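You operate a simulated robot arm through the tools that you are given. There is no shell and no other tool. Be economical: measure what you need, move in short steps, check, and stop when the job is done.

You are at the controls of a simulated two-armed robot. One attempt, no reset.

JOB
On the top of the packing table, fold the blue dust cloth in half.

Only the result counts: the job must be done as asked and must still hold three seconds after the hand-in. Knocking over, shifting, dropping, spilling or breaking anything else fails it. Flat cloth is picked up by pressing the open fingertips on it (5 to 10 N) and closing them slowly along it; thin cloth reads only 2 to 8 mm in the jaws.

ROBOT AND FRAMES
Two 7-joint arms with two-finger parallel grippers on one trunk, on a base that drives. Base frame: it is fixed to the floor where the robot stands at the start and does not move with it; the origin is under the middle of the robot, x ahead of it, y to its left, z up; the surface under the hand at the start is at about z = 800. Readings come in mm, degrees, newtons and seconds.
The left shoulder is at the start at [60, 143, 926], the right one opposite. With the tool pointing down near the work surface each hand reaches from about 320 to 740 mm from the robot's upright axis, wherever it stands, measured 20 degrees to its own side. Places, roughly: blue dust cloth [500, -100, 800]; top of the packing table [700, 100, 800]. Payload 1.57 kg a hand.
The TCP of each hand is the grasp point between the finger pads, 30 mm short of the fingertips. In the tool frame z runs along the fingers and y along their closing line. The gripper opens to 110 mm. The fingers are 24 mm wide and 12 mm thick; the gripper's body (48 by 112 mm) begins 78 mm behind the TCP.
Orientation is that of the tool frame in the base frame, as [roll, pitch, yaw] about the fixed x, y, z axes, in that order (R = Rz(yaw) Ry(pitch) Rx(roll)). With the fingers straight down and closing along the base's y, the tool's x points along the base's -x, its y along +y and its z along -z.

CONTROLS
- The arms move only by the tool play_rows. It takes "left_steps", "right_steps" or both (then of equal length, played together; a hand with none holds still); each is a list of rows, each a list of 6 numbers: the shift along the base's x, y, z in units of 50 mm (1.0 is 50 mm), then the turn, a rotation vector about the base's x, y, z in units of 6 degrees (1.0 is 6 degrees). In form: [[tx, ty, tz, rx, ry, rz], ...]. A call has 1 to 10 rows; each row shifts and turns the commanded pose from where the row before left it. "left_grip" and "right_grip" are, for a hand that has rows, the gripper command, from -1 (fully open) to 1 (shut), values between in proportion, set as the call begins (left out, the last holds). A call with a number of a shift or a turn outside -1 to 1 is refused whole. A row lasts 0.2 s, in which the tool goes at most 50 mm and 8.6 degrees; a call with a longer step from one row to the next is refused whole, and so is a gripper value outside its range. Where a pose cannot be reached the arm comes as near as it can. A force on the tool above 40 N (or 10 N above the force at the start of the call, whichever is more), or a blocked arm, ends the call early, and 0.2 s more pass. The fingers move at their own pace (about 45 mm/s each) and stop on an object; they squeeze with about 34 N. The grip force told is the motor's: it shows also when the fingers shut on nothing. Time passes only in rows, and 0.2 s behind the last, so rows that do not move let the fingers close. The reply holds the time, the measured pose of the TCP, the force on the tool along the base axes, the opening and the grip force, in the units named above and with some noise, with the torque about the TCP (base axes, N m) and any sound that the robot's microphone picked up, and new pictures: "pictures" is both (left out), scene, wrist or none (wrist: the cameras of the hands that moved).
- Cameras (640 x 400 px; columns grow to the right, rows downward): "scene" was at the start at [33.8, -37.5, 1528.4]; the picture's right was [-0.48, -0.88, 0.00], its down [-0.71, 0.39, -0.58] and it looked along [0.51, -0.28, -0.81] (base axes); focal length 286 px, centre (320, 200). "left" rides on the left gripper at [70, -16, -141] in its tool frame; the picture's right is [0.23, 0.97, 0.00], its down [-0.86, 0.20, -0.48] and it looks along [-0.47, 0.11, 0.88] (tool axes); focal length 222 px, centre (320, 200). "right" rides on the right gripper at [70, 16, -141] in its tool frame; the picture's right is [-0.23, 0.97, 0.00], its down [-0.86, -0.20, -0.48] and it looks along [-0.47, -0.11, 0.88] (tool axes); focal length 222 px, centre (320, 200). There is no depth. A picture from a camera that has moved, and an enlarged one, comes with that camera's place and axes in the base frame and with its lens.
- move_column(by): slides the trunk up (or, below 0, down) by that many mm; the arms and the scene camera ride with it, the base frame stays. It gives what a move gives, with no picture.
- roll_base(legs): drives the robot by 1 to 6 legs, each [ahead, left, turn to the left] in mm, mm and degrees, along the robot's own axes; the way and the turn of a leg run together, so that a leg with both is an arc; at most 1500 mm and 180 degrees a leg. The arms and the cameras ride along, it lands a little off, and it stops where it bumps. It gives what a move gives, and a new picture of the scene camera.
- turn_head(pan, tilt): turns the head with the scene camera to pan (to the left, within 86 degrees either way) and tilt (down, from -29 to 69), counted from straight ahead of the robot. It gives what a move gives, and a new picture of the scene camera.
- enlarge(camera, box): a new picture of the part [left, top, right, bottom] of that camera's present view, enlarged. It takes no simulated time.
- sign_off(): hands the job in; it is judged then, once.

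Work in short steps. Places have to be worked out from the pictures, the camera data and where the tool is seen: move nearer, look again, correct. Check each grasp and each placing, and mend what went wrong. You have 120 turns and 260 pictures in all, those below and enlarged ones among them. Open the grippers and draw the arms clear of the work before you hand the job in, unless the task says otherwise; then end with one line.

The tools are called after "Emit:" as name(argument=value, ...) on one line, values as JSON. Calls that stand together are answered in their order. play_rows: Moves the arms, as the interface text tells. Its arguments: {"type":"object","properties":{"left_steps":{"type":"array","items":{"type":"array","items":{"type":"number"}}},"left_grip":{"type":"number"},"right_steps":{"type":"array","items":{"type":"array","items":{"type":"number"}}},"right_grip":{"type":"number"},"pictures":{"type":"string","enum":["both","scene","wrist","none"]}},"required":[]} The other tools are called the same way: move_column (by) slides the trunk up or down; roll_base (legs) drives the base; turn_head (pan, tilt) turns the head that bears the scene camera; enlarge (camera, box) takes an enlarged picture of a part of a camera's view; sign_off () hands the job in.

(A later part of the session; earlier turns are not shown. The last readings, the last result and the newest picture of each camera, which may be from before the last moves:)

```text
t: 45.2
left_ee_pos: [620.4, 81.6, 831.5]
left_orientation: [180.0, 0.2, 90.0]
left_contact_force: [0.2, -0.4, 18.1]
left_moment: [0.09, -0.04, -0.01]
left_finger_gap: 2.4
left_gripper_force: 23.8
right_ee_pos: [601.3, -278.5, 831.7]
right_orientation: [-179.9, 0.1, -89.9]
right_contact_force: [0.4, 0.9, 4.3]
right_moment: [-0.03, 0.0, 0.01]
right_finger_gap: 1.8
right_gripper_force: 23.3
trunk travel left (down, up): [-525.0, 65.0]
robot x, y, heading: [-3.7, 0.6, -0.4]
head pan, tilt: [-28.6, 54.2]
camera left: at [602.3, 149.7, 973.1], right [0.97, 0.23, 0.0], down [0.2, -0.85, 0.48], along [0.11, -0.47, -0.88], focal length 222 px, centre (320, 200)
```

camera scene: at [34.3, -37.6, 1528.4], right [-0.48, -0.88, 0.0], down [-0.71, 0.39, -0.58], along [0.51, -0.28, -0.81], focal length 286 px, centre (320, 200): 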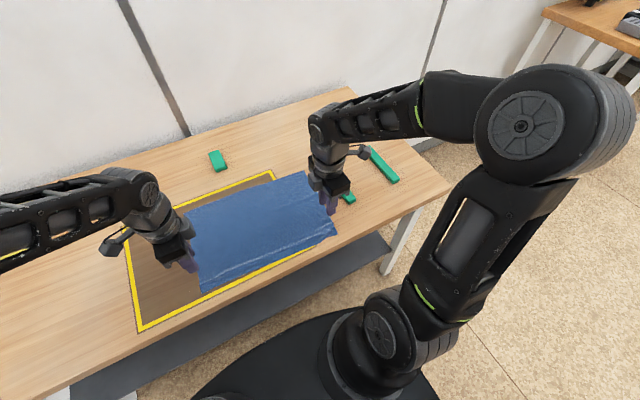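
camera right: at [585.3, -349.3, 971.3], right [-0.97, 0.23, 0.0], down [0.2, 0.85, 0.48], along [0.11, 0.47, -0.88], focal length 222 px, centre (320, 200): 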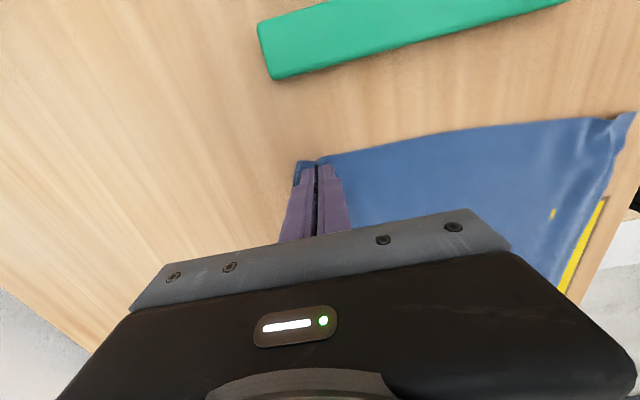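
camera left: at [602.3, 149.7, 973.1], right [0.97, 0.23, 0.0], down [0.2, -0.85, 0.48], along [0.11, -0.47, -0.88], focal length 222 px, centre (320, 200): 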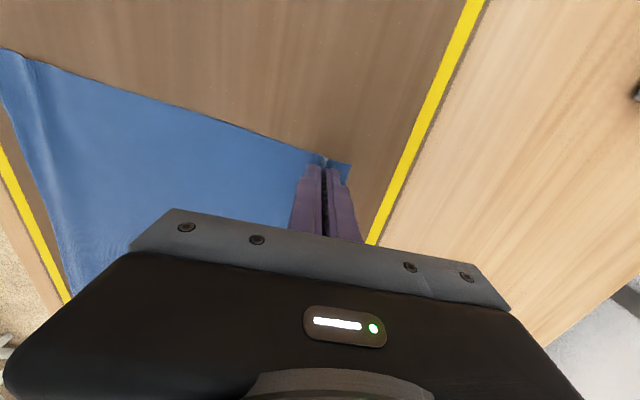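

Both hold (2.4 and 1.8 mm). I lift and carry toward the robot on a low arc, beginning to tilt so the fingers point forward (toward the fold).

Emit:
play_rows(left_steps=[[-0.06, 0, 0.3, 0, 0, 0], [-0.06, 0.02, 0.3, 0, 0, 0], [-0.2, 0.02, 0.3, 0, 0, 0], [-0.2, 0.02, 0.3, 0, 0, 0], [-0.3, 0.02, 0.2, 0, -0.5, 0], [-0.3, 0.02, 0.2, 0, -0.5, 0], [-0.4, 0.02, 0.1, 0, -0.5, 0], [-0.4, 0.02, 0, 0, -0.5, 0], [0, 0, 0, 0, 0, 0]], right_steps=[[-0.06, 0.03, 0.3, 0, 0, 0], [-0.06, 0.03, 0.3, 0, 0, 0], [-0.2, 0.04, 0.3, 0, 0, 0], [-0.2, 0.04, 0.3, 0, 0, 0], [-0.3, 0.04, 0.2, 0, -0.5, 0], [-0.3, 0.04, 0.2, 0, -0.5, 0], [-0.4, 0.04, 0.1, 0, -0.5, 0], [-0.4, 0.02, 0, 0, -0.5, 0], [0, 0, 0, 0, 0, 0]], pictures="both")

```text
t: 47.2
left_ee_pos: [523.8, 87.7, 915.0]
left_orientation: [168.0, 0.1, 90.0]
left_contact_force: [-0.1, -0.1, 0.0]
left_moment: [0.0, 0.02, -0.01]
left_finger_gap: 2.2
left_gripper_force: 23.7
right_ee_pos: [506.4, -265.5, 915.0]
right_orientation: [-168.1, 0.1, -90.0]
right_contact_force: [0.5, 0.2, -0.7]
right_moment: [0.03, 0.02, 0.03]
right_finger_gap: 1.4
right_gripper_force: 23.3
trunk travel left (down, up): [-525.0, 65.0]
robot x, y, heading: [1.7, -3.6, -0.1]
head pan, tilt: [-28.6, 54.2]
camera scene: at [34.4, -37.5, 1528.4], right [-0.48, -0.88, 0.0], down [-0.71, 0.39, -0.58], along [0.51, -0.28, -0.81], focal length 286 px, centre (320, 200)
camera right: at [461.3, -335.9, 1048.3], right [-0.95, 0.23, -0.2], down [0.1, 0.85, 0.51], along [0.29, 0.47, -0.84], focal length 222 px, centre (320, 200)
camera left: at [478.2, 157.1, 1050.6], right [0.95, 0.23, 0.2], down [0.1, -0.85, 0.51], along [0.29, -0.47, -0.84], focal length 222 px, centre (320, 200)
```

scene: 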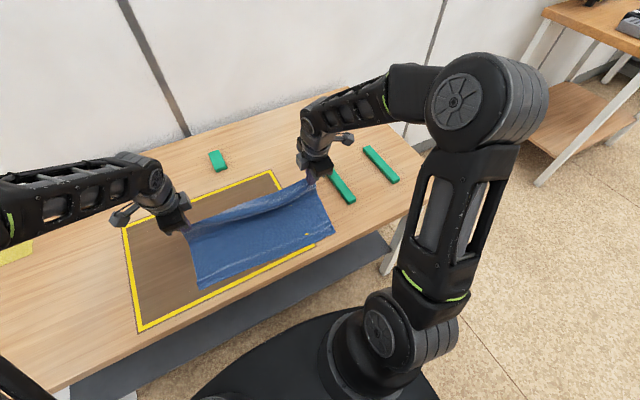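
right: 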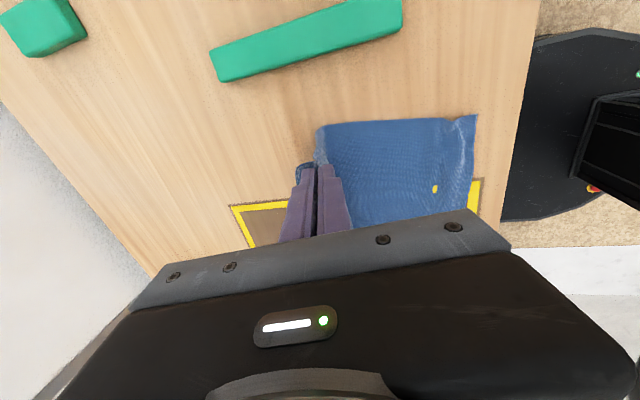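
left: 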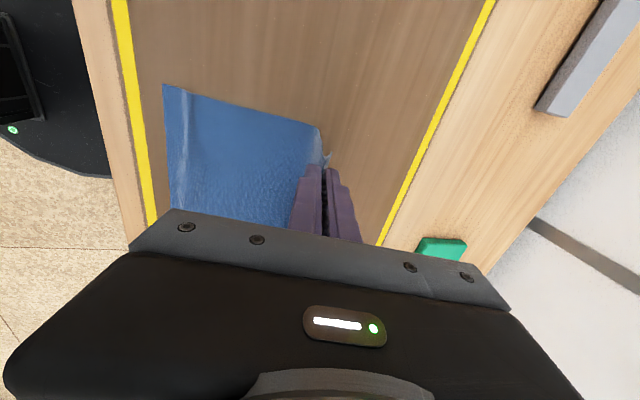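

Good curtain; near corners at ≈[391,118] and [373,-271]. I continue toward the near edge, lowering and tilting to ~36°.

Emit:
play_rows(left_steps=[[-0.32, 0.02, 0, 0, -0.5, 0], [-0.32, 0.02, -0.08, 0, -0.5, 0], [-0.32, 0.02, -0.12, 0, -0.5, 0], [-0.32, 0.02, -0.16, 0, -0.5, 0], [-0.32, 0.02, -0.2, 0, -0.5, 0], [-0.32, 0.02, -0.24, 0, -0.5, 0], [-0.32, 0.02, -0.3, 0, -0.5, 0], [-0.32, 0, -0.32, 0, -0.5, 0], [0, 0, 0, 0, 0, 0]], right_steps=[[-0.32, 0.03, 0, 0, -0.5, 0], [-0.32, 0.03, -0.08, 0, -0.5, 0], [-0.32, 0.03, -0.12, 0, -0.5, 0], [-0.32, 0.03, -0.16, 0, -0.5, 0], [-0.32, 0.03, -0.2, 0, -0.5, 0], [-0.32, 0.03, -0.24, 0, -0.5, 0], [-0.32, 0.03, -0.3, 0, -0.5, 0], [-0.32, 0.03, -0.32, 0, -0.5, 0], [0, 0, 0, 0, 0, 0]], pictures="both")

```text
t: 49.2
left_ee_pos: [424.7, 81.1, 838.9]
left_orientation: [144.1, 0.0, 90.1]
left_contact_force: [-0.3, 0.9, 0.7]
left_moment: [-0.01, 0.07, 0.02]
left_finger_gap: 2.0
left_gripper_force: 23.9
left hand out of reach, approached as far as the arm can: row 7, 8
right_ee_pos: [442.2, -270.7, 851.2]
right_orientation: [-144.5, -0.1, -89.9]
right_contact_force: [0.3, 0.2, -0.5]
right_moment: [-0.02, 0.04, 0.0]
right_finger_gap: 1.6
right_gripper_force: 23.3
right hand out of reach, approached as far as the arm can: row 6, 7, 8
trunk travel left (down, up): [-525.0, 65.0]
robot x, y, heading: [-3.2, -1.4, -0.0]
head pan, tilt: [-28.6, 54.2]
camera scene: at [33.3, -36.8, 1528.5], right [-0.48, -0.88, 0.0], down [-0.71, 0.39, -0.59], along [0.51, -0.28, -0.81], focal length 286 px, centre (320, 200)
camera right: at [348.7, -342.2, 954.8], right [-0.79, 0.22, -0.57], down [-0.12, 0.86, 0.5], along [0.6, 0.47, -0.65], focal length 222 px, centre (320, 200)
camera left: at [327.8, 149.7, 944.6], right [0.79, 0.23, 0.57], down [-0.12, -0.86, 0.5], along [0.6, -0.47, -0.65], focal length 222 px, centre (320, 200)
```

scene: 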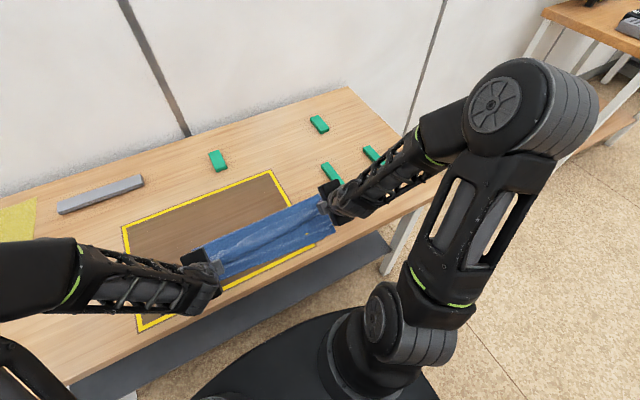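
right: 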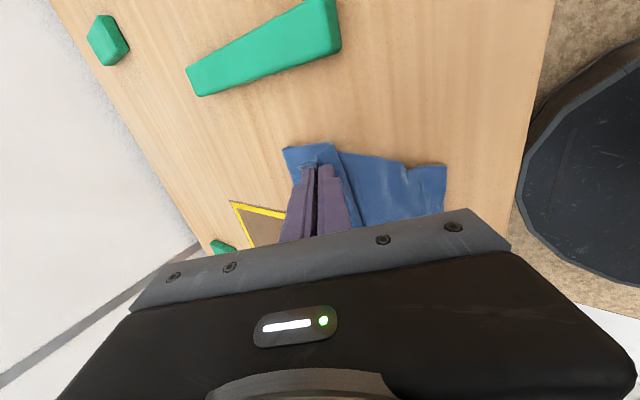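
left: 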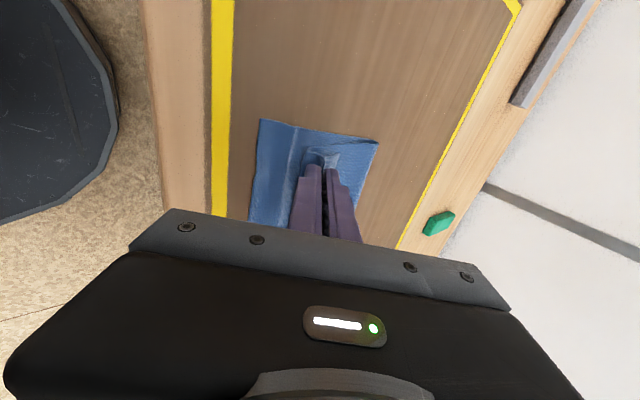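

The tilted hands hit their inner reach. I move them slightly out and up, then will roll the base back 80 mm so the hands carry the edge to the near edge.

Emit:
play_rows(left_steps=[[0.27, 0.07, 0.2, 0, 0, 0], [0.27, 0.07, 0.2, 0, 0, 0], [0.27, 0.07, 0.12, 0, 0, 0], [0.25, 0.07, 0, 0, 0, 0], [0, 0, 0, 0, 0, 0]], right_steps=[[0.1, 0.09, 0.15, 0, 0, 0], [0.1, 0.09, 0.15, 0, 0, 0], [0.1, 0.09, 0.08, 0, 0, 0], [0.08, 0.09, 0, 0, 0, 0], [0, 0, 0, 0, 0, 0]], pictures="none")

Emit:
roll_base(legs=[[-80, 0, 0]])

```text
t: 50.4
left_ee_pos: [476.3, 94.5, 867.5]
left_orientation: [144.0, 0.0, 89.9]
left_contact_force: [-0.5, -0.6, 1.0]
left_moment: [0.02, 0.01, -0.01]
left_finger_gap: 2.2
left_gripper_force: 24.2
right_ee_pos: [463.8, -255.8, 869.1]
right_orientation: [-144.0, 0.0, -89.9]
right_contact_force: [0.3, 0.6, 0.3]
right_moment: [0.05, 0.02, 0.0]
right_finger_gap: 1.6
right_gripper_force: 23.3
trunk travel left (down, up): [-525.0, 65.0]
robot x, y, heading: [5.0, 3.0, 0.1]
head pan, tilt: [-28.6, 54.2]
```

```text
t: 51.5
left_ee_pos: [396.9, 95.1, 866.6]
left_orientation: [143.9, 0.0, 90.0]
left_contact_force: [-0.5, 0.8, -0.4]
left_moment: [0.0, 0.0, 0.01]
left_finger_gap: 2.0
left_gripper_force: 23.8
right_ee_pos: [383.2, -253.5, 868.4]
right_orientation: [-143.9, 0.1, -89.9]
right_contact_force: [-0.8, 0.0, -0.2]
right_moment: [0.02, -0.02, -0.03]
right_finger_gap: 1.7
right_gripper_force: 23.5
trunk travel left (down, up): [-525.0, 65.0]
robot x, y, heading: [-75.4, -0.2, 0.2]
head pan, tilt: [-28.6, 54.2]
camera scene: at [-47.1, -37.5, 1528.5], right [-0.48, -0.88, 0.0], down [-0.71, 0.39, -0.59], along [0.51, -0.28, -0.81], focal length 286 px, centre (320, 200)
```

scene: 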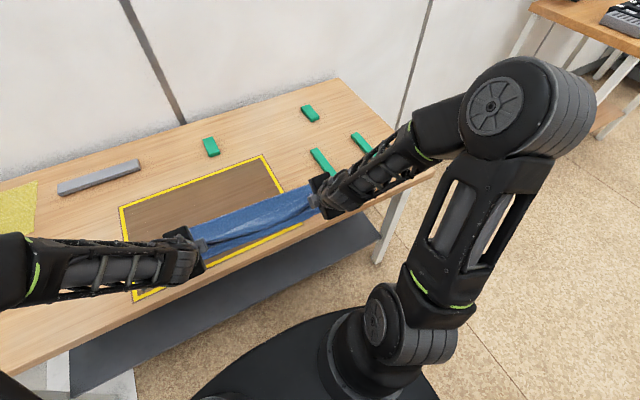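

Hands are now over the near edge. I lower 12 mm and look.

Emit:
play_rows(left_steps=[[0, 0, -0.12, 0, 0, 0], [0, 0, -0.12, 0, 0, 0], [0, 0, 0, 0, 0, 0]], right_steps=[[0, 0, -0.12, 0, 0, 0], [0, 0, -0.14, 0, 0, 0], [0, 0, 0, 0, 0, 0]], pictures="both")

Emit:
enlarge(camera="scene", box=[160, 160, 352, 280])

```text
t: 52.2
left_ee_pos: [398.0, 93.8, 853.9]
left_orientation: [144.1, 0.0, 90.2]
left_contact_force: [0.4, -0.6, -0.9]
left_moment: [0.02, 0.04, 0.01]
left_finger_gap: 2.4
left_gripper_force: 23.8
right_ee_pos: [384.2, -254.2, 854.9]
right_orientation: [-143.9, 0.0, -89.9]
right_contact_force: [-0.2, -0.2, -0.7]
right_moment: [0.06, 0.03, 0.01]
right_finger_gap: 1.6
right_gripper_force: 23.4
trunk travel left (down, up): [-525.0, 65.0]
robot x, y, heading: [-80.8, 0.1, 0.2]
head pan, tilt: [-28.6, 54.2]
camera scene: at [-45.5, -37.4, 1528.4], right [-0.48, -0.88, 0.0], down [-0.71, 0.39, -0.58], along [0.51, -0.28, -0.81], focal length 286 px, centre (320, 200)
camera right: at [288.8, -325.5, 958.6], right [-0.79, 0.23, -0.57], down [-0.12, 0.85, 0.5], along [0.6, 0.47, -0.65], focal length 222 px, centre (320, 200)
camera left: at [301.2, 163.1, 959.7], right [0.79, 0.23, 0.57], down [-0.12, -0.86, 0.5], along [0.6, -0.47, -0.65], focal length 222 px, centre (320, 200)
```

scene: 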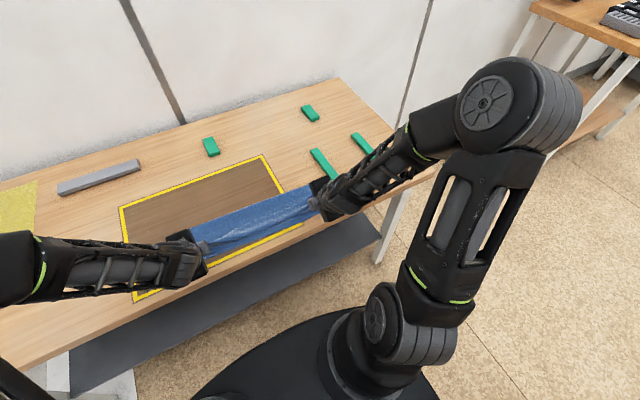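
right: 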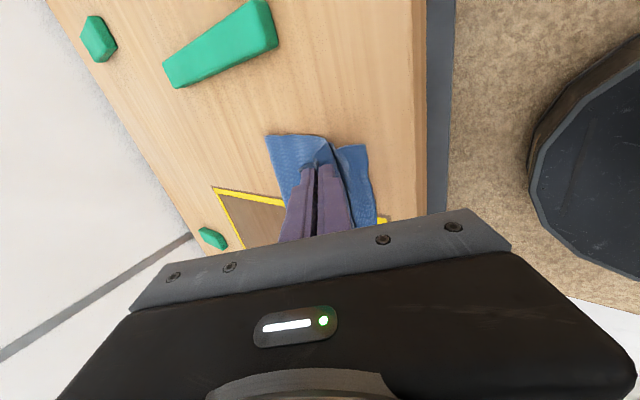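
left: 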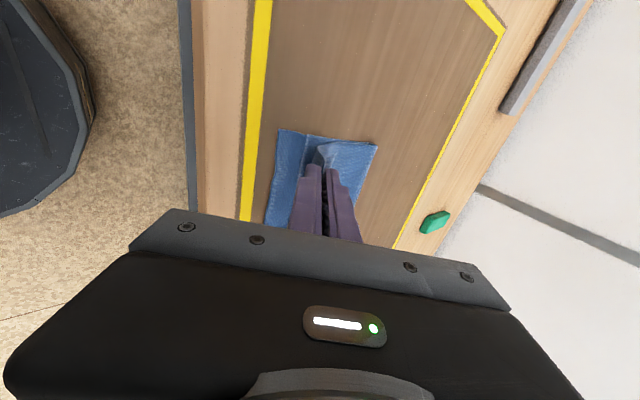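

```text
3.33 times, centred on (256, 220) of scene
camera zoom: at [-45.5, -37.4, 1528.4], right [-0.48, -0.88, 0.0], down [-0.71, 0.39, -0.58], along [0.51, -0.28, -0.81], focal length 953 px, centre (533, 133)
```

zoom: 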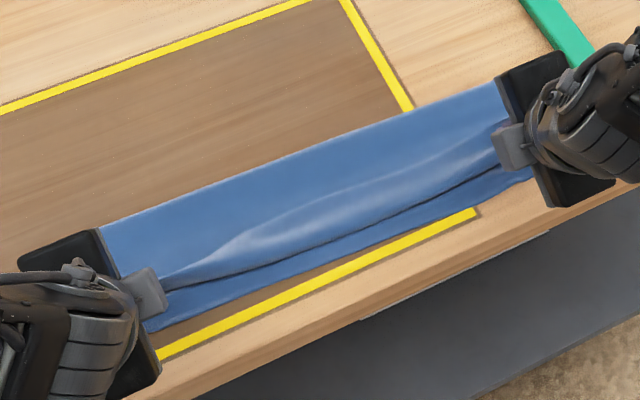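

The layup looks right: fold at x≈510/487, near corners at [389,121]/[372,-271]. I spread the hands 4 mm each to take the slack, ease 5 mm nearer, and lower to just above contact.

Emit:
play_rows(left_steps=[[-0.05, 0.05, 0, 0, 0, 0], [-0.05, 0.05, -0.1, 0, 0, 0], [0, 0, -0.12, 0, 0, 0], [0, 0, -0.1, 0, 0, 0], [0, 0, 0, 0, 0, 0]], right_steps=[[-0.05, -0.06, 0, 0, 0, 0], [-0.05, -0.06, -0.1, 0, 0, 0], [0, 0, -0.12, 0, 0, 0], [0, 0, -0.12, 0, 0, 0], [0, 0, 0, 0, 0, 0]], pictures="wrist")

Emit:
enlarge(camera="scene", box=[160, 160, 352, 280])

```text
t: 53.5
left_ee_pos: [394.6, 100.7, 838.3]
left_orientation: [144.0, 0.0, 90.0]
left_contact_force: [0.3, 0.0, 0.6]
left_moment: [-0.02, 0.02, -0.03]
left_finger_gap: 2.0
left_gripper_force: 23.2
right_ee_pos: [380.6, -261.6, 839.1]
right_orientation: [-144.0, 0.0, -89.9]
right_contact_force: [0.2, 1.2, -0.6]
right_moment: [0.07, -0.01, 0.03]
right_finger_gap: 1.4
right_gripper_force: 23.2
trunk travel left (down, up): [-525.0, 65.0]
robot x, y, heading: [-82.9, 3.5, -0.0]
head pan, tilt: [-28.6, 54.2]
camera right: at [284.2, -332.1, 941.6], right [-0.79, 0.23, -0.57], down [-0.12, 0.85, 0.51], along [0.6, 0.47, -0.65], focal length 222 px, centre (320, 200)
camera left: at [297.1, 168.9, 943.8], right [0.79, 0.23, 0.57], down [-0.12, -0.86, 0.5], along [0.6, -0.47, -0.65], focal length 222 px, centre (320, 200)
```

right: 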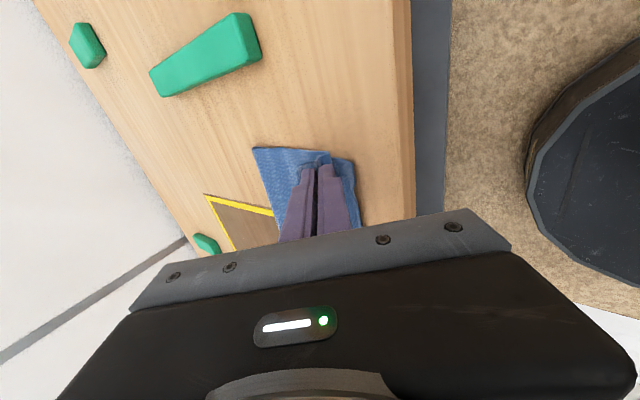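
left: 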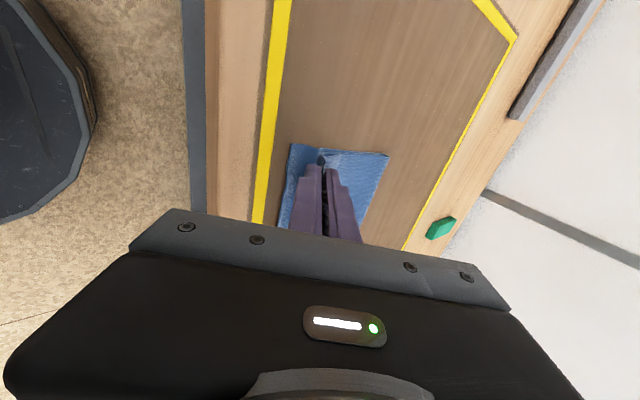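

```text
3.33 times, centred on (256, 220) of scene
camera zoom: at [-45.4, -37.5, 1528.4], right [-0.48, -0.88, 0.0], down [-0.71, 0.39, -0.58], along [0.51, -0.28, -0.81], focal length 953 px, centre (533, 133)
```

zoom: 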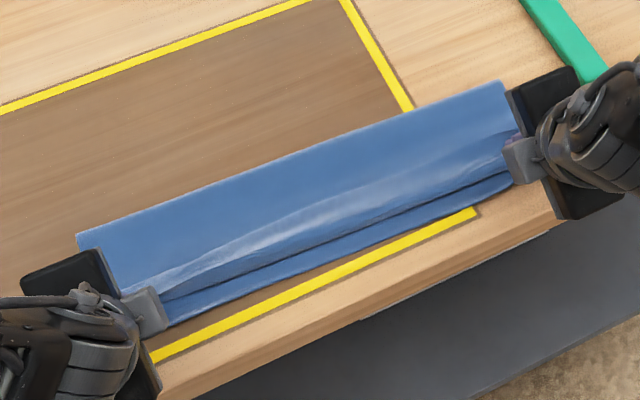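

Good alignment. I open the jaws gently and draw the hands back along the fingers' axis.

Emit:
play_rows(left_steps=[[0, 0, 0, 0, 0, 0], [0, 0, 0, 0, 0, 0], [-0.1, 0, 0.12, 0, 0, 0], [-0.15, 0, 0.2, 0, 0, 0], [-0.2, 0, 0.3, 0, 0, 0], [-0.2, 0, 0.3, 0, 0, 0], [-0.2, 0, 0.4, 0, 0, 0], [0, 0, 0.8, 0, 0, 0], [0, 0, 0.8, 0, 0, 0], [0, 0, 0, 0, 0, 0]], right_steps=[[0, 0, 0, 0, 0, 0], [0, 0, 0, 0, 0, 0], [-0.1, 0, 0.12, 0, 0, 0], [-0.15, 0, 0.2, 0, 0, 0], [-0.2, 0, 0.3, 0, 0, 0], [-0.2, 0, 0.3, 0, 0, 0], [-0.2, 0, 0.4, 0, 0, 0], [0, 0, 0.8, 0, 0, 0], [0, 0, 0.8, 0, 0, 0], [0, 0, 0, 0, 0, 0]], left_grip=0.7, right_grip=0.7, pictures="both")

Emit:
enlarge(camera="scene", box=[160, 160, 352, 280])

```text
t: 55.6
left_ee_pos: [353.4, 98.1, 985.5]
left_orientation: [144.0, 0.0, 90.0]
left_contact_force: [-0.2, 0.9, 0.1]
left_moment: [0.02, 0.01, 0.04]
left_finger_gap: 16.4
left_gripper_force: 0.1
left hand out of reach, approached as far as the arm can: row 7
right_ee_pos: [365.8, -266.5, 986.1]
right_orientation: [-143.9, 0.1, -89.9]
right_contact_force: [1.0, 0.6, 0.1]
right_moment: [0.03, 0.02, 0.0]
right_finger_gap: 16.4
right_gripper_force: 0.0
right hand out of reach, approached as far as the arm can: row 5, 6, 7
trunk travel left (down, up): [-525.0, 65.0]
robot x, y, heading: [-77.9, 1.6, -0.0]
head pan, tilt: [-28.6, 54.2]
camera scene: at [-44.7, -37.4, 1528.4], right [-0.48, -0.88, 0.0], down [-0.71, 0.39, -0.58], along [0.51, -0.28, -0.81], focal length 286 px, centre (320, 200)
camera right: at [270.7, -338.9, 1089.9], right [-0.79, 0.23, -0.57], down [-0.12, 0.85, 0.51], along [0.6, 0.47, -0.65], focal length 222 px, centre (320, 200)
camera left: at [257.4, 165.8, 1090.6], right [0.79, 0.23, 0.57], down [-0.12, -0.85, 0.5], along [0.6, -0.47, -0.65], focal length 222 px, centre (320, 200)
```

scene: 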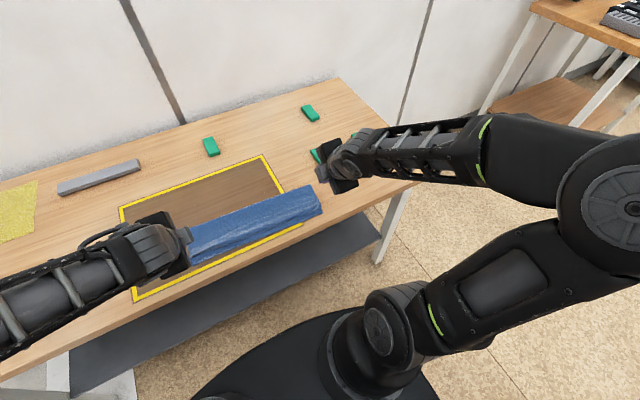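
right: 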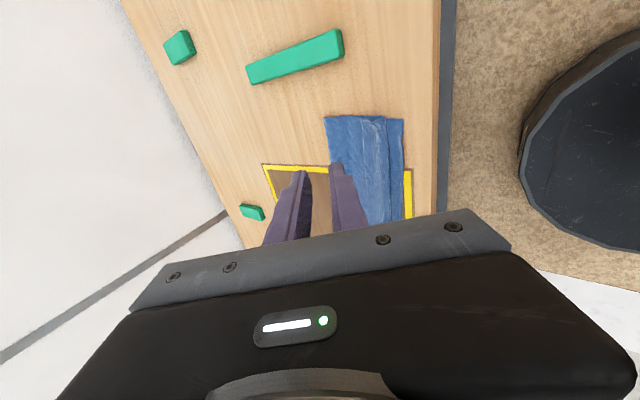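
left: 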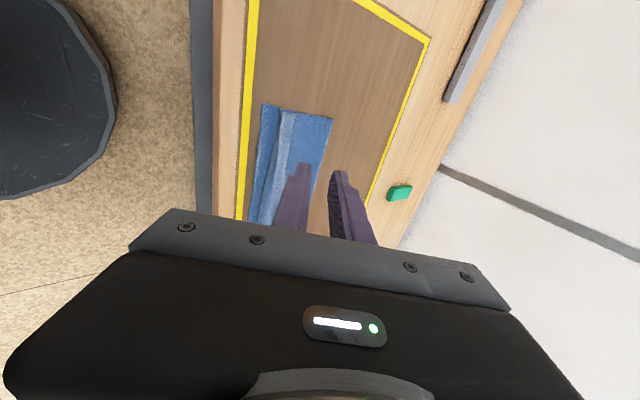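

```text
3.33 times, centred on (256, 220) of scene
camera zoom: at [-44.7, -37.4, 1528.4], right [-0.48, -0.88, 0.0], down [-0.71, 0.39, -0.58], along [0.51, -0.28, -0.81], focal length 953 px, centre (533, 133)
```

zoom: 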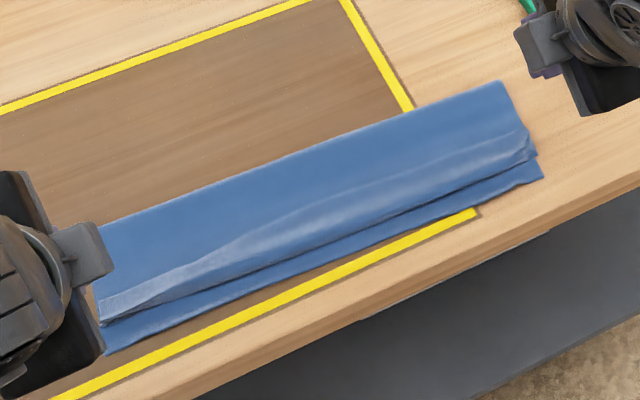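

Folded; the top edge falls about 15–20 mm short and there's a ridge near it. I look closer with the wrist cameras.

Emit:
enlarge(camera="left", box=[224, 80, 352, 230])

Emit:
enlarge(camera="right", box=[300, 95, 440, 230])

```text
2.67 times, centred on (288, 155) of left
camera zoom: at [257.4, 165.8, 1090.6], right [0.79, 0.23, 0.57], down [-0.12, -0.85, 0.5], along [0.6, -0.47, -0.65], focal length 592 px, centre (405, 320)
```

zoom: 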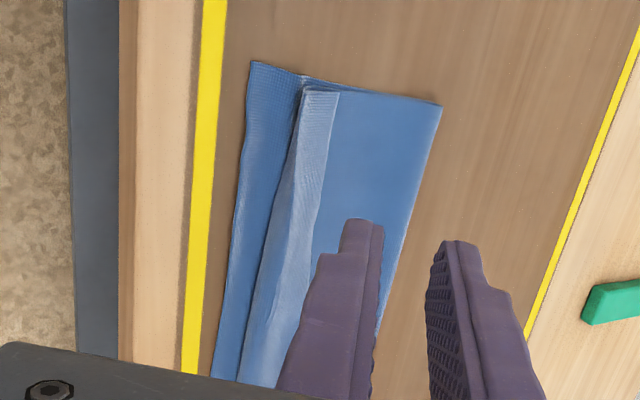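

```text
2.96 times, centred on (370, 162) of right
camera zoom: at [270.7, -338.9, 1089.9], right [-0.79, 0.23, -0.57], down [-0.12, 0.85, 0.51], along [0.6, 0.47, -0.65], focal length 658 px, centre (172, 311)
```

zoom: 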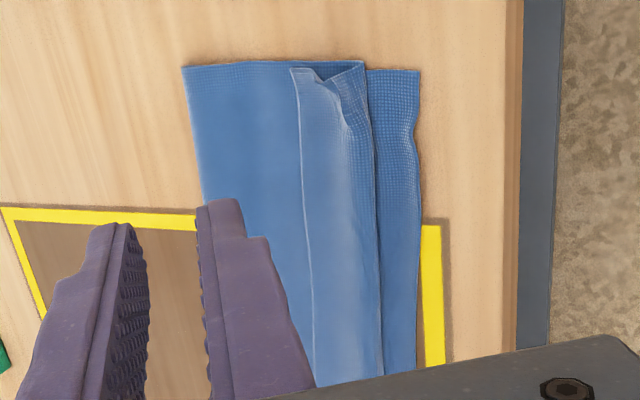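

The edge strip is folded back as a lip (~25 mm) on top. I'll reorient the hands (upright, closing along y, wide open) so four fingertips can press the lip and drag it out toward the near edge.

Emit:
play_rows(left_steps=[[0.2, 0, 0, 0, 1, 0], [0.2, 0, 0, 0, 1, 0], [0.2, 0, 0, 0, 1, 0], [0.2, 0, 0, 0, 1, 0], [0.2, 0, 0, 0, 1, 0], [0.2, 0, 0, 0, 1, 0], [0, 0, 0, 0, 0, 1], [0, 0, 0, 0, 0, 1], [0, 0, 0, 0, 0, 1], [0, 0, 0, 0, 0, 1]], right_steps=[[0.2, 0, 0, 0, 1, 0], [0.2, 0, 0, 0, 1, 0], [0.2, 0, 0, 0, 1, 0], [0.2, 0, 0, 0, 1, 0], [0.2, 0, 0, 0, 1, 0], [0.2, 0, 0, 0, 1, 0], [0, 0, 0, 0, 0, -1], [0, 0, 0, 0, 0, -1], [0, 0, 0, 0, 0, -1], [0, 0, 0, 0, 0, -1]], left_grip=-1, right_grip=-1, pictures="none")

Emit:
play_rows(left_steps=[[0, 0, 0, 0, 0, 1], [0, 0, 0, 0, 0, 1], [0, 0, 0, 0, 0, 1], [0, 0, 0, 0, 0, 1], [0, 0, 0, 0, 0, 1], [0, 0, 0, 0, 0, 1], [0, 0, 0, 0, 0, 1], [0, 0, 0, 0, 0, 1], [0, 0, 0, 0, 0, 1], [0, 0, 0, 0, 0, 1]], right_steps=[[0, 0, 0, 0, 0, -1], [0, 0, 0, 0, 0, -1], [0, 0, 0, 0, 0, -1], [0, 0, 0, 0, 0, -1], [0, 0, 0, 0, 0, -1], [0, 0, 0, 0, 0, -1], [0, 0, 0, 0, 0, -1], [0, 0, 0, 0, 0, -1], [0, 0, 0, 0, 0, -1], [0, 0, 0, 0, 0, -1]], pictures="none")

Emit:
play_rows(left_steps=[[0, 0, 0, 0, 0, 1], [0, 0, 0, 0, 0, 0]], right_steps=[[0, 0, 0, 0, 0, -1], [0, 0, 0, 0, 0, 0]], pictures="both")

```text
t: 57.9
left_ee_pos: [415.6, 99.7, 984.6]
left_orientation: [-180.0, 0.0, 114.3]
left_contact_force: [-0.1, -1.2, 1.2]
left_moment: [0.01, -0.03, 0.03]
left_finger_gap: 109.8
left_gripper_force: 0.1
right_ee_pos: [428.3, -268.6, 986.0]
right_orientation: [-179.9, 0.0, -114.1]
right_contact_force: [0.2, 0.7, 0.2]
right_moment: [-0.01, 0.02, 0.01]
right_finger_gap: 109.9
right_gripper_force: 0.1
trunk travel left (down, up): [-525.0, 65.0]
robot x, y, heading: [-79.2, -1.6, 0.1]
head pan, tilt: [-28.6, 54.2]
```

```text
t: 60.0
left_ee_pos: [416.0, 96.5, 986.0]
left_orientation: [180.0, 0.1, 174.1]
left_contact_force: [0.3, -0.2, -0.7]
left_moment: [0.0, 0.0, -0.03]
left_finger_gap: 110.1
left_gripper_force: 0.0
right_ee_pos: [426.2, -269.2, 985.1]
right_orientation: [180.0, 0.1, -174.0]
right_contact_force: [-1.1, 0.0, 0.4]
right_moment: [0.01, -0.01, 0.01]
right_finger_gap: 110.1
right_gripper_force: 0.0
trunk travel left (down, up): [-525.0, 65.0]
robot x, y, heading: [-80.3, -2.8, -0.0]
head pan, tilt: [-28.6, 54.2]
```

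```text
t: 60.6
left_ee_pos: [414.5, 98.4, 984.7]
left_orientation: [-180.0, 0.0, -179.9]
left_contact_force: [1.1, 0.2, 0.7]
left_moment: [0.0, -0.05, 0.01]
left_finger_gap: 109.7
left_gripper_force: 0.0
right_ee_pos: [425.8, -268.9, 984.5]
right_orientation: [-180.0, 0.1, -180.0]
right_contact_force: [-0.4, 0.2, -0.5]
right_moment: [0.0, 0.02, -0.01]
right_finger_gap: 110.1
right_gripper_force: 0.2
trunk travel left (down, up): [-525.0, 65.0]
robot x, y, heading: [-80.6, 0.1, 0.2]
head pan, tilt: [-28.6, 54.2]
camera scene: at [-45.2, -37.5, 1528.4], right [-0.48, -0.88, 0.0], down [-0.71, 0.39, -0.58], along [0.51, -0.28, -0.81], focal length 286 px, centre (320, 200)
camera right: at [357.2, -253.8, 1124.7], right [0.23, 0.97, 0.0], down [0.85, -0.2, 0.48], along [0.47, -0.11, -0.88], focal length 222 px, centre (320, 200)
camera left: at [344.6, 80.8, 1126.9], right [-0.23, 0.97, 0.0], down [0.85, 0.2, 0.48], along [0.47, 0.11, -0.88], focal length 222 px, centre (320, 200)
```

scene: 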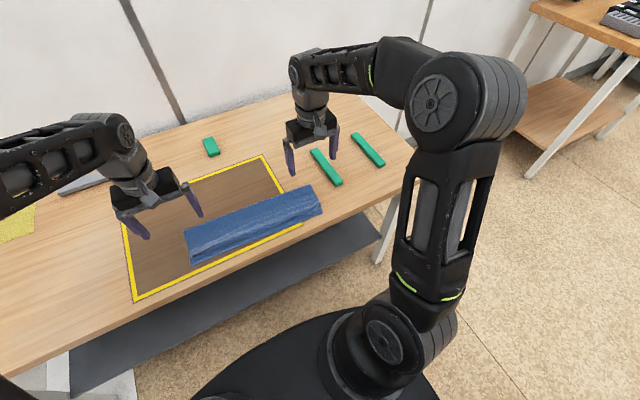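
right: 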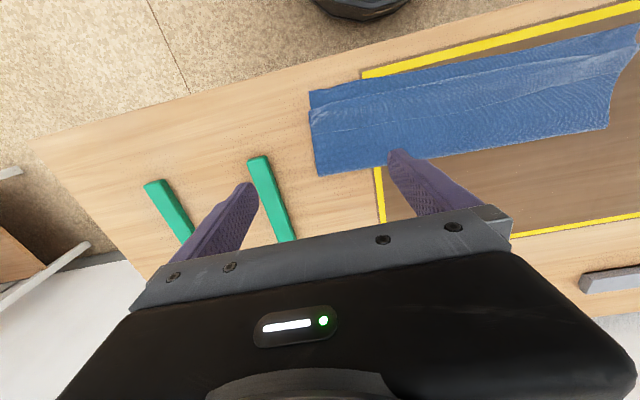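
left: 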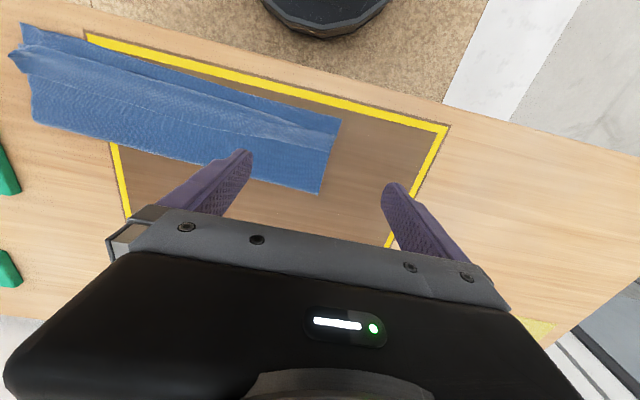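

Hands are upright again and the cloth is in clear view; I enlarge both wrist views to measure the lip.

Emit:
enlarge(camera="right", box=[300, 10, 640, 190])

Emit:
enlarge(camera="left", box=[0, 10, 360, 210])

```text
1.88 times, centred on (470, 100) of right
camera zoom: at [357.2, -253.8, 1124.7], right [0.23, 0.97, 0.0], down [0.85, -0.2, 0.48], along [0.47, -0.11, -0.88], focal length 418 px, centre (38, 388)
```

zoom: 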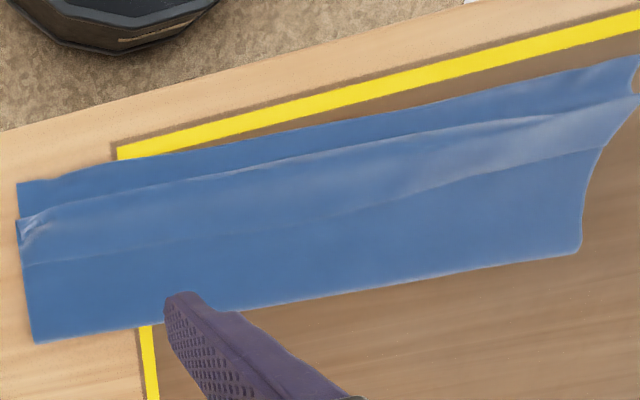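

```text
1.78 times, centred on (180, 110) of left
camera zoom: at [344.6, 80.8, 1126.9], right [-0.23, 0.97, 0.0], down [0.85, 0.2, 0.48], along [0.47, 0.11, -0.88], focal length 395 px, centre (569, 360)
```

zoom: 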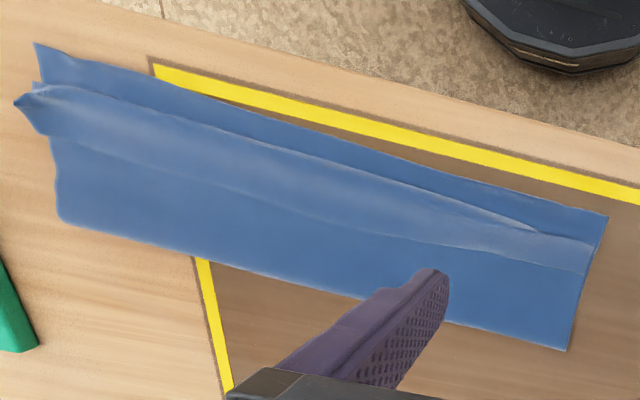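

Measured (x): left end near edge 387, crease 409, lip edge 434, fold 509; right end 369 / 392 / 425 / 488. I bring both wide-open hands over the lip's middle, yawed 2.6° to match, hovering 20 mm above.

Emit:
play_rows(left_steps=[[0.02, -0.4, -0.3, 0, 0, -0.22], [0.02, -0.4, -0.6, 0, 0, -0.22], [0.02, -0.46, -0.6, 0, 0, 0], [0.02, 0, -0.6, 0, 0, 0], [0, 0, -0.6, 0, 0, 0], [0, 0, 0, 0, 0, 0]], right_steps=[[-0.07, 0.4, -0.3, 0, 0, -0.22], [-0.07, 0.4, -0.6, 0, 0, -0.22], [-0.07, 0.48, -0.6, 0, 0, 0], [-0.07, 0, -0.6, 0, 0, 0], [0, 0, -0.6, 0, 0, 0], [0, 0, 0, 0, 0, 0]], pictures="wrist")

```text
t: 62.0
left_ee_pos: [419.2, 36.5, 848.8]
left_orientation: [180.0, 0.0, 177.4]
left_contact_force: [-0.9, 0.8, 0.1]
left_moment: [-0.01, 0.01, -0.03]
left_finger_gap: 110.2
left_gripper_force: 0.1
right_ee_pos: [412.2, -205.1, 849.7]
right_orientation: [-180.0, 0.1, 177.5]
right_contact_force: [-0.1, 1.0, -0.5]
right_moment: [-0.02, 0.01, -0.04]
right_finger_gap: 110.1
right_gripper_force: 0.1
trunk travel left (down, up): [-525.0, 65.0]
robot x, y, heading: [-76.3, 0.6, 0.2]
head pan, tilt: [-28.6, 54.2]
camera right: at [343.4, -187.0, 991.0], right [0.27, 0.96, 0.0], down [0.84, -0.24, 0.48], along [0.46, -0.13, -0.88], focal length 222 px, centre (320, 200)
camera left: at [348.0, 22.5, 991.1], right [-0.18, 0.98, 0.0], down [0.86, 0.16, 0.48], along [0.47, 0.09, -0.88], focal length 222 px, centre (320, 200)
```

right: 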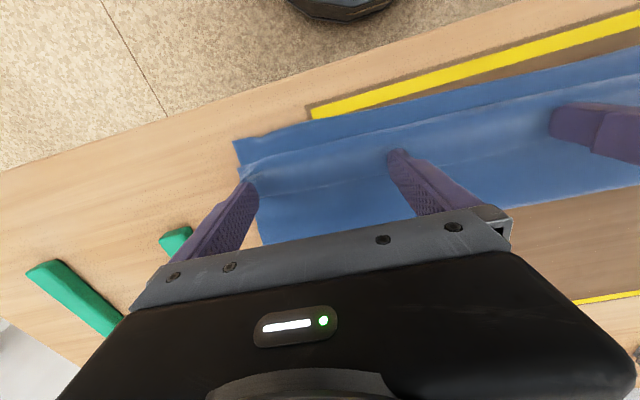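
left: 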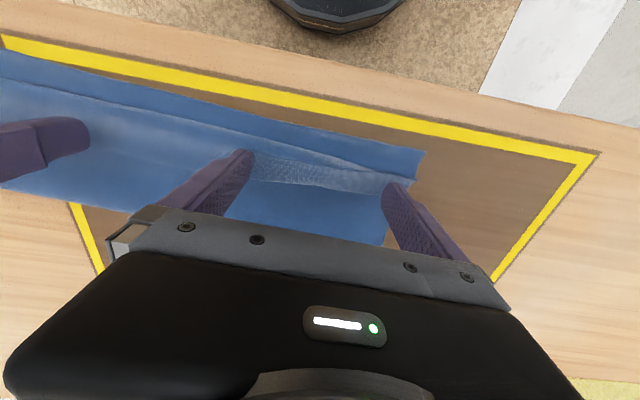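

Fingertips are over the lip. I lower to light contact.

Emit:
play_rows(left_steps=[[0, 0, -0.2, 0, 0, 0], [0, 0, -0.1, 0, 0, 0], [0, 0, 0, 0, 0, 0]], right_steps=[[0, 0, -0.2, 0, 0, 0], [0, 0, -0.12, 0, 0, 0], [0, 0, 0, 0, 0, 0]], pictures="none")

```text
t: 62.9
left_ee_pos: [419.0, 35.6, 835.0]
left_orientation: [180.0, -0.1, 177.3]
left_contact_force: [-0.5, -0.7, -0.6]
left_moment: [-0.01, 0.01, 0.04]
left_finger_gap: 109.9
left_gripper_force: 0.3
right_ee_pos: [412.7, -204.5, 835.3]
right_orientation: [179.9, 0.1, 177.4]
right_contact_force: [-0.7, -0.5, 1.2]
right_moment: [-0.08, 0.04, -0.01]
right_finger_gap: 110.3
right_gripper_force: 0.0
trunk travel left (down, up): [-525.0, 65.0]
robot x, y, heading: [-80.3, -0.9, -0.0]
head pan, tilt: [-28.6, 54.2]
```

No real contact yet; 1.5 mm more.

Emit:
play_rows(left_steps=[[0, 0, -0.03, 0, 0, 0], [0, 0, 0, 0, 0, 0]], right_steps=[[0, 0, -0.03, 0, 0, 0], [0, 0, 0, 0, 0, 0]], pictures="none")

```text
t: 63.5
left_ee_pos: [417.3, 35.4, 834.1]
left_orientation: [180.0, 0.0, 177.3]
left_contact_force: [-0.4, -0.7, 0.4]
left_moment: [0.04, 0.02, 0.0]
left_finger_gap: 109.7
left_gripper_force: 0.1
right_ee_pos: [413.3, -205.2, 833.6]
right_orientation: [-180.0, 0.0, 177.4]
right_contact_force: [-1.0, -0.4, 7.0]
right_moment: [-0.47, 0.09, -0.02]
right_finger_gap: 109.8
right_gripper_force: 0.0
trunk travel left (down, up): [-525.0, 65.0]
robot x, y, heading: [-78.9, 2.1, -0.0]
head pan, tilt: [-28.6, 54.2]
```

Right touches at 7 N on its outer finger; left needs ~1.5 mm more.

Emit:
play_rows(left_steps=[[0, 0, -0.03, 0, 0, 0], [0, 0, 0, 0, 0, 0]], right_steps=[[0, 0, -0.006, 0, 0, 0], [0, 0, 0, 0, 0, 0]], pictures="none")

```text
t: 64.0
left_ee_pos: [417.4, 35.7, 833.3]
left_orientation: [-179.9, 0.0, 177.3]
left_contact_force: [1.3, -0.1, 5.3]
left_moment: [0.21, -0.03, -0.06]
left_finger_gap: 110.2
left_gripper_force: 0.1
right_ee_pos: [412.6, -205.5, 834.4]
right_orientation: [-179.8, 0.1, 177.4]
right_contact_force: [1.0, -1.6, 12.5]
right_moment: [-0.84, 0.06, 0.03]
right_finger_gap: 109.9
right_gripper_force: 0.0
trunk travel left (down, up): [-525.0, 65.0]
robot x, y, heading: [-81.2, -0.2, 0.0]
head pan, tilt: [-28.6, 54.2]
```

Outer fingertips are pressing the lip ends. I drag both 30 mm toward the near edge.

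Emit:
play_rows(left_steps=[[-0.12, 0, -0.004, 0, 0, 0], [-0.12, 0, 0, 0, 0, 0], [-0.12, 0, 0, 0, 0, 0], [-0.12, 0, 0, 0, 0, 0], [-0.12, 0, 0, 0, 0, 0], [0, 0, 0, 0, 0, 0]], right_steps=[[-0.12, 0, 0.004, 0, 0, 0], [-0.12, 0, 0, 0, 0, 0], [-0.12, 0, 0, 0, 0, 0], [-0.12, 0, 0, 0, 0, 0], [-0.12, 0, 0, 0, 0, 0], [0, 0, 0, 0, 0, 0]], pictures="wrist")

```text
t: 65.5
left_ee_pos: [388.1, 36.5, 833.0]
left_orientation: [179.9, 0.0, 177.3]
left_contact_force: [1.9, -0.3, 5.9]
left_moment: [0.12, -0.07, -0.03]
left_finger_gap: 110.0
left_gripper_force: 0.1
right_ee_pos: [382.6, -203.7, 833.4]
right_orientation: [-180.0, 0.2, 177.5]
right_contact_force: [4.3, 0.2, 16.7]
right_moment: [-0.94, 0.0, 0.24]
right_finger_gap: 109.6
right_gripper_force: 0.0
trunk travel left (down, up): [-525.0, 65.0]
robot x, y, heading: [-77.7, 1.2, 0.0]
head pan, tilt: [-28.6, 54.2]
camera right: at [313.5, -186.2, 973.1], right [0.27, 0.96, 0.0], down [0.84, -0.24, 0.48], along [0.46, -0.13, -0.88], focal length 222 px, centre (320, 200)
camera left: at [317.3, 21.7, 974.8], right [-0.18, 0.98, 0.0], down [0.86, 0.16, 0.48], along [0.47, 0.09, -0.88], focal length 222 px, centre (320, 200)
```

right: 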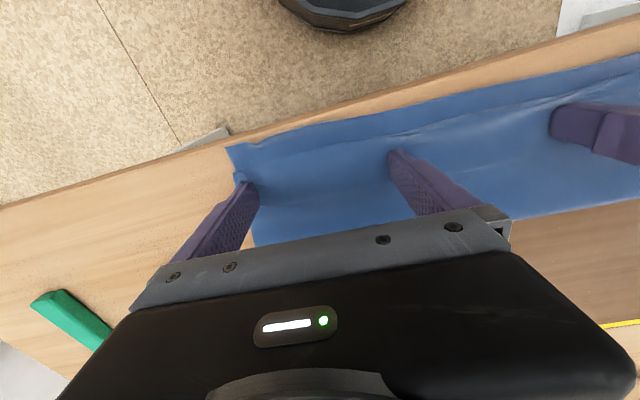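
left: 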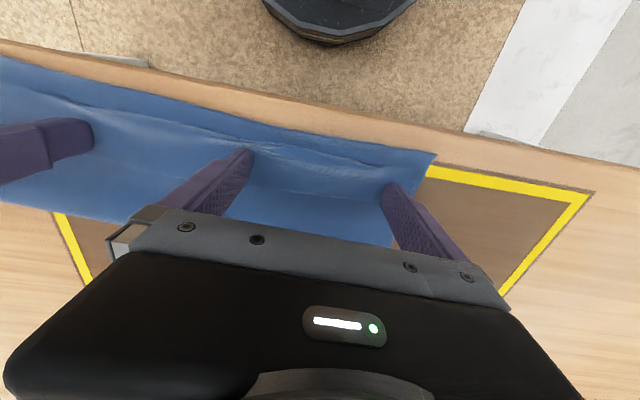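

The whole cloth slid instead (cloth-on-table friction is the weakest). I lift off and look; next I'll pin the stack with one hand while the other drags the lip.

Emit:
play_rows(left_steps=[[0, 0, 0.3, 0, 0, 0], [0, 0, 0.8, 0, 0, 0], [0.5, 0.2, 0.8, 0, 0, 0], [0.5, 0.2, 0.8, 0, 0, 0], [0, 0, 0, 0, 0, 0]], right_steps=[[0, 0, 0.3, 0, 0, 0], [0, 0, 0.8, 0, 0, 0], [0.5, -0.4, 0.8, 0, 0, 0], [0.5, -0.4, 0.8, 0, 0, 0], [0, 0, 0, 0, 0, 0]], pictures="both")

Emit:
enlarge(camera="right", box=[280, 0, 640, 200])

Emit:
enlarge(camera="left", box=[0, 0, 360, 200])

```text
refused: row 3 steps farther than a row can; nothing moved
```

```text
1.78 times, centred on (460, 100) of right
camera zoom: at [313.5, -186.2, 973.1], right [0.27, 0.96, 0.0], down [0.84, -0.24, 0.48], along [0.46, -0.13, -0.88], focal length 395 px, centre (71, 378)
```

zoom: 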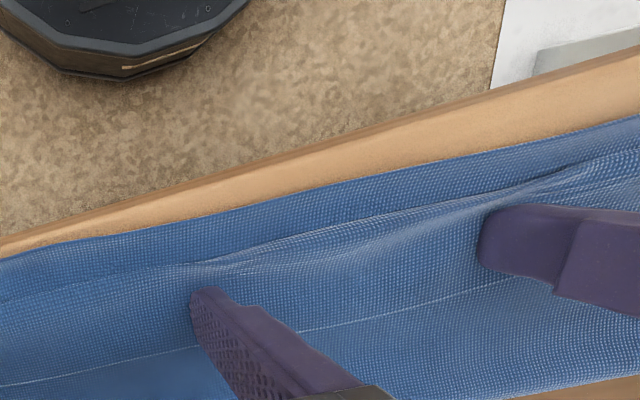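

```text
1.78 times, centred on (180, 100) of left
camera zoom: at [317.3, 21.7, 974.8], right [-0.18, 0.98, 0.0], down [0.86, 0.16, 0.48], along [0.47, 0.09, -0.88], focal length 395 px, centre (569, 378)
```

zoom: 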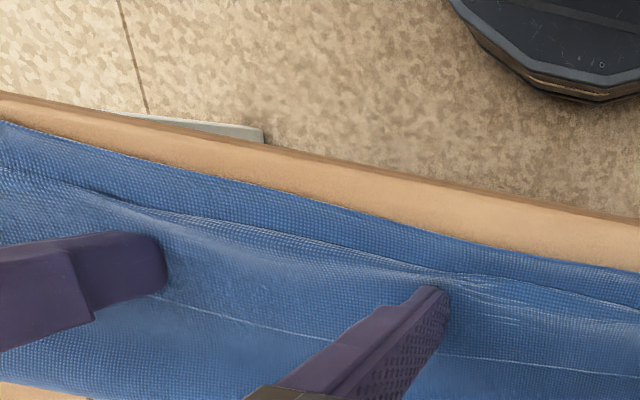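

A row was too long; I redo the lift with shorter steps. The cloth's near edge is close to the table's front edge, so I'll push it back later.

Emit:
play_rows(left_steps=[[0, 0, 0.3, 0, 0, 0], [0, 0, 0.8, 0, 0, 0], [0.4, 0.2, 0.6, 0, 0, 0], [0.4, 0.2, 0.6, 0, 0, 0], [0.4, 0.2, 0.6, 0, 0, 0], [0, 0, 0, 0, 0, 0]], right_steps=[[0, 0, 0.3, 0, 0, 0], [0, 0, 0.8, 0, 0, 0], [0.4, -0.3, 0.6, 0, 0, 0], [0.4, -0.3, 0.6, 0, 0, 0], [0.4, -0.3, 0.6, 0, 0, 0], [0, 0, 0, 0, 0, 0]], pictures="both")

Emit:
enlarge(camera="scene", box=[160, 170, 352, 290])

```text
t: 66.8
left_ee_pos: [448.7, 63.7, 977.9]
left_orientation: [179.9, 0.0, 177.5]
left_contact_force: [-0.2, -0.1, 1.0]
left_moment: [-0.02, -0.04, 0.01]
left_finger_gap: 110.0
left_gripper_force: 0.1
right_ee_pos: [441.9, -249.2, 977.7]
right_orientation: [-179.9, 0.1, 177.4]
right_contact_force: [0.4, 0.6, 0.2]
right_moment: [-0.02, 0.01, 0.01]
right_finger_gap: 110.2
right_gripper_force: 0.0
trunk travel left (down, up): [-525.0, 65.0]
robot x, y, heading: [-79.0, -3.1, 0.0]
head pan, tilt: [-28.6, 54.2]
camera scene: at [-45.5, -37.5, 1528.4], right [-0.48, -0.88, 0.0], down [-0.71, 0.39, -0.58], along [0.51, -0.28, -0.81], focal length 286 px, centre (320, 200)
camera right: at [374.3, -231.2, 1117.3], right [0.27, 0.96, 0.0], down [0.84, -0.24, 0.48], along [0.46, -0.13, -0.88], focal length 222 px, centre (320, 200)
camera left: at [377.7, 50.1, 1119.6], right [-0.18, 0.98, 0.0], down [0.86, 0.16, 0.48], along [0.47, 0.09, -0.88], focal length 222 px, centre (320, 200)
```

scene: 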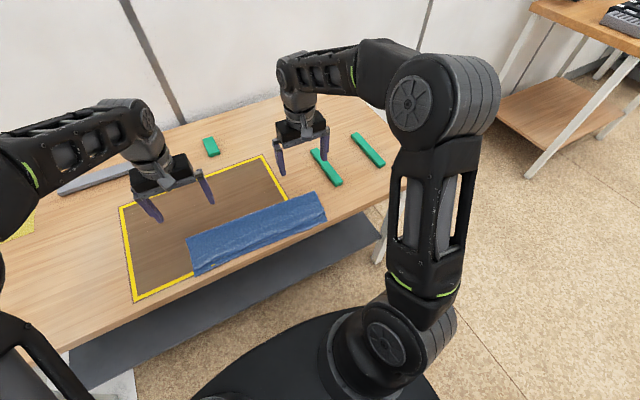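
right: 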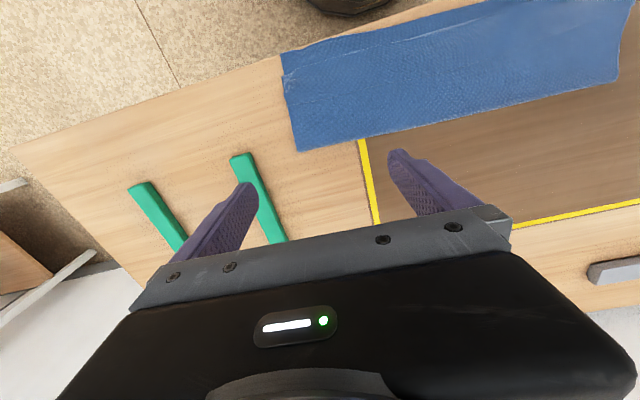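
left: 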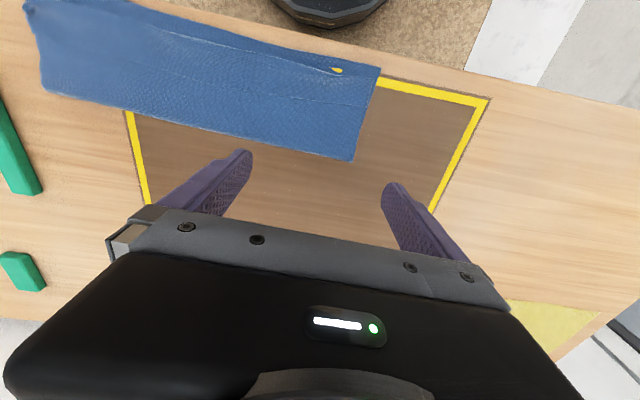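

```text
3.33 times, centred on (256, 230) of scene
camera zoom: at [-45.5, -37.5, 1528.4], right [-0.48, -0.88, 0.0], down [-0.71, 0.39, -0.58], along [0.51, -0.28, -0.81], focal length 953 px, centre (533, 100)
```

zoom: 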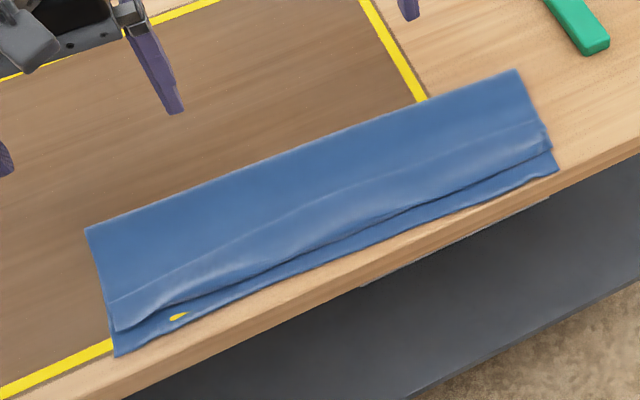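

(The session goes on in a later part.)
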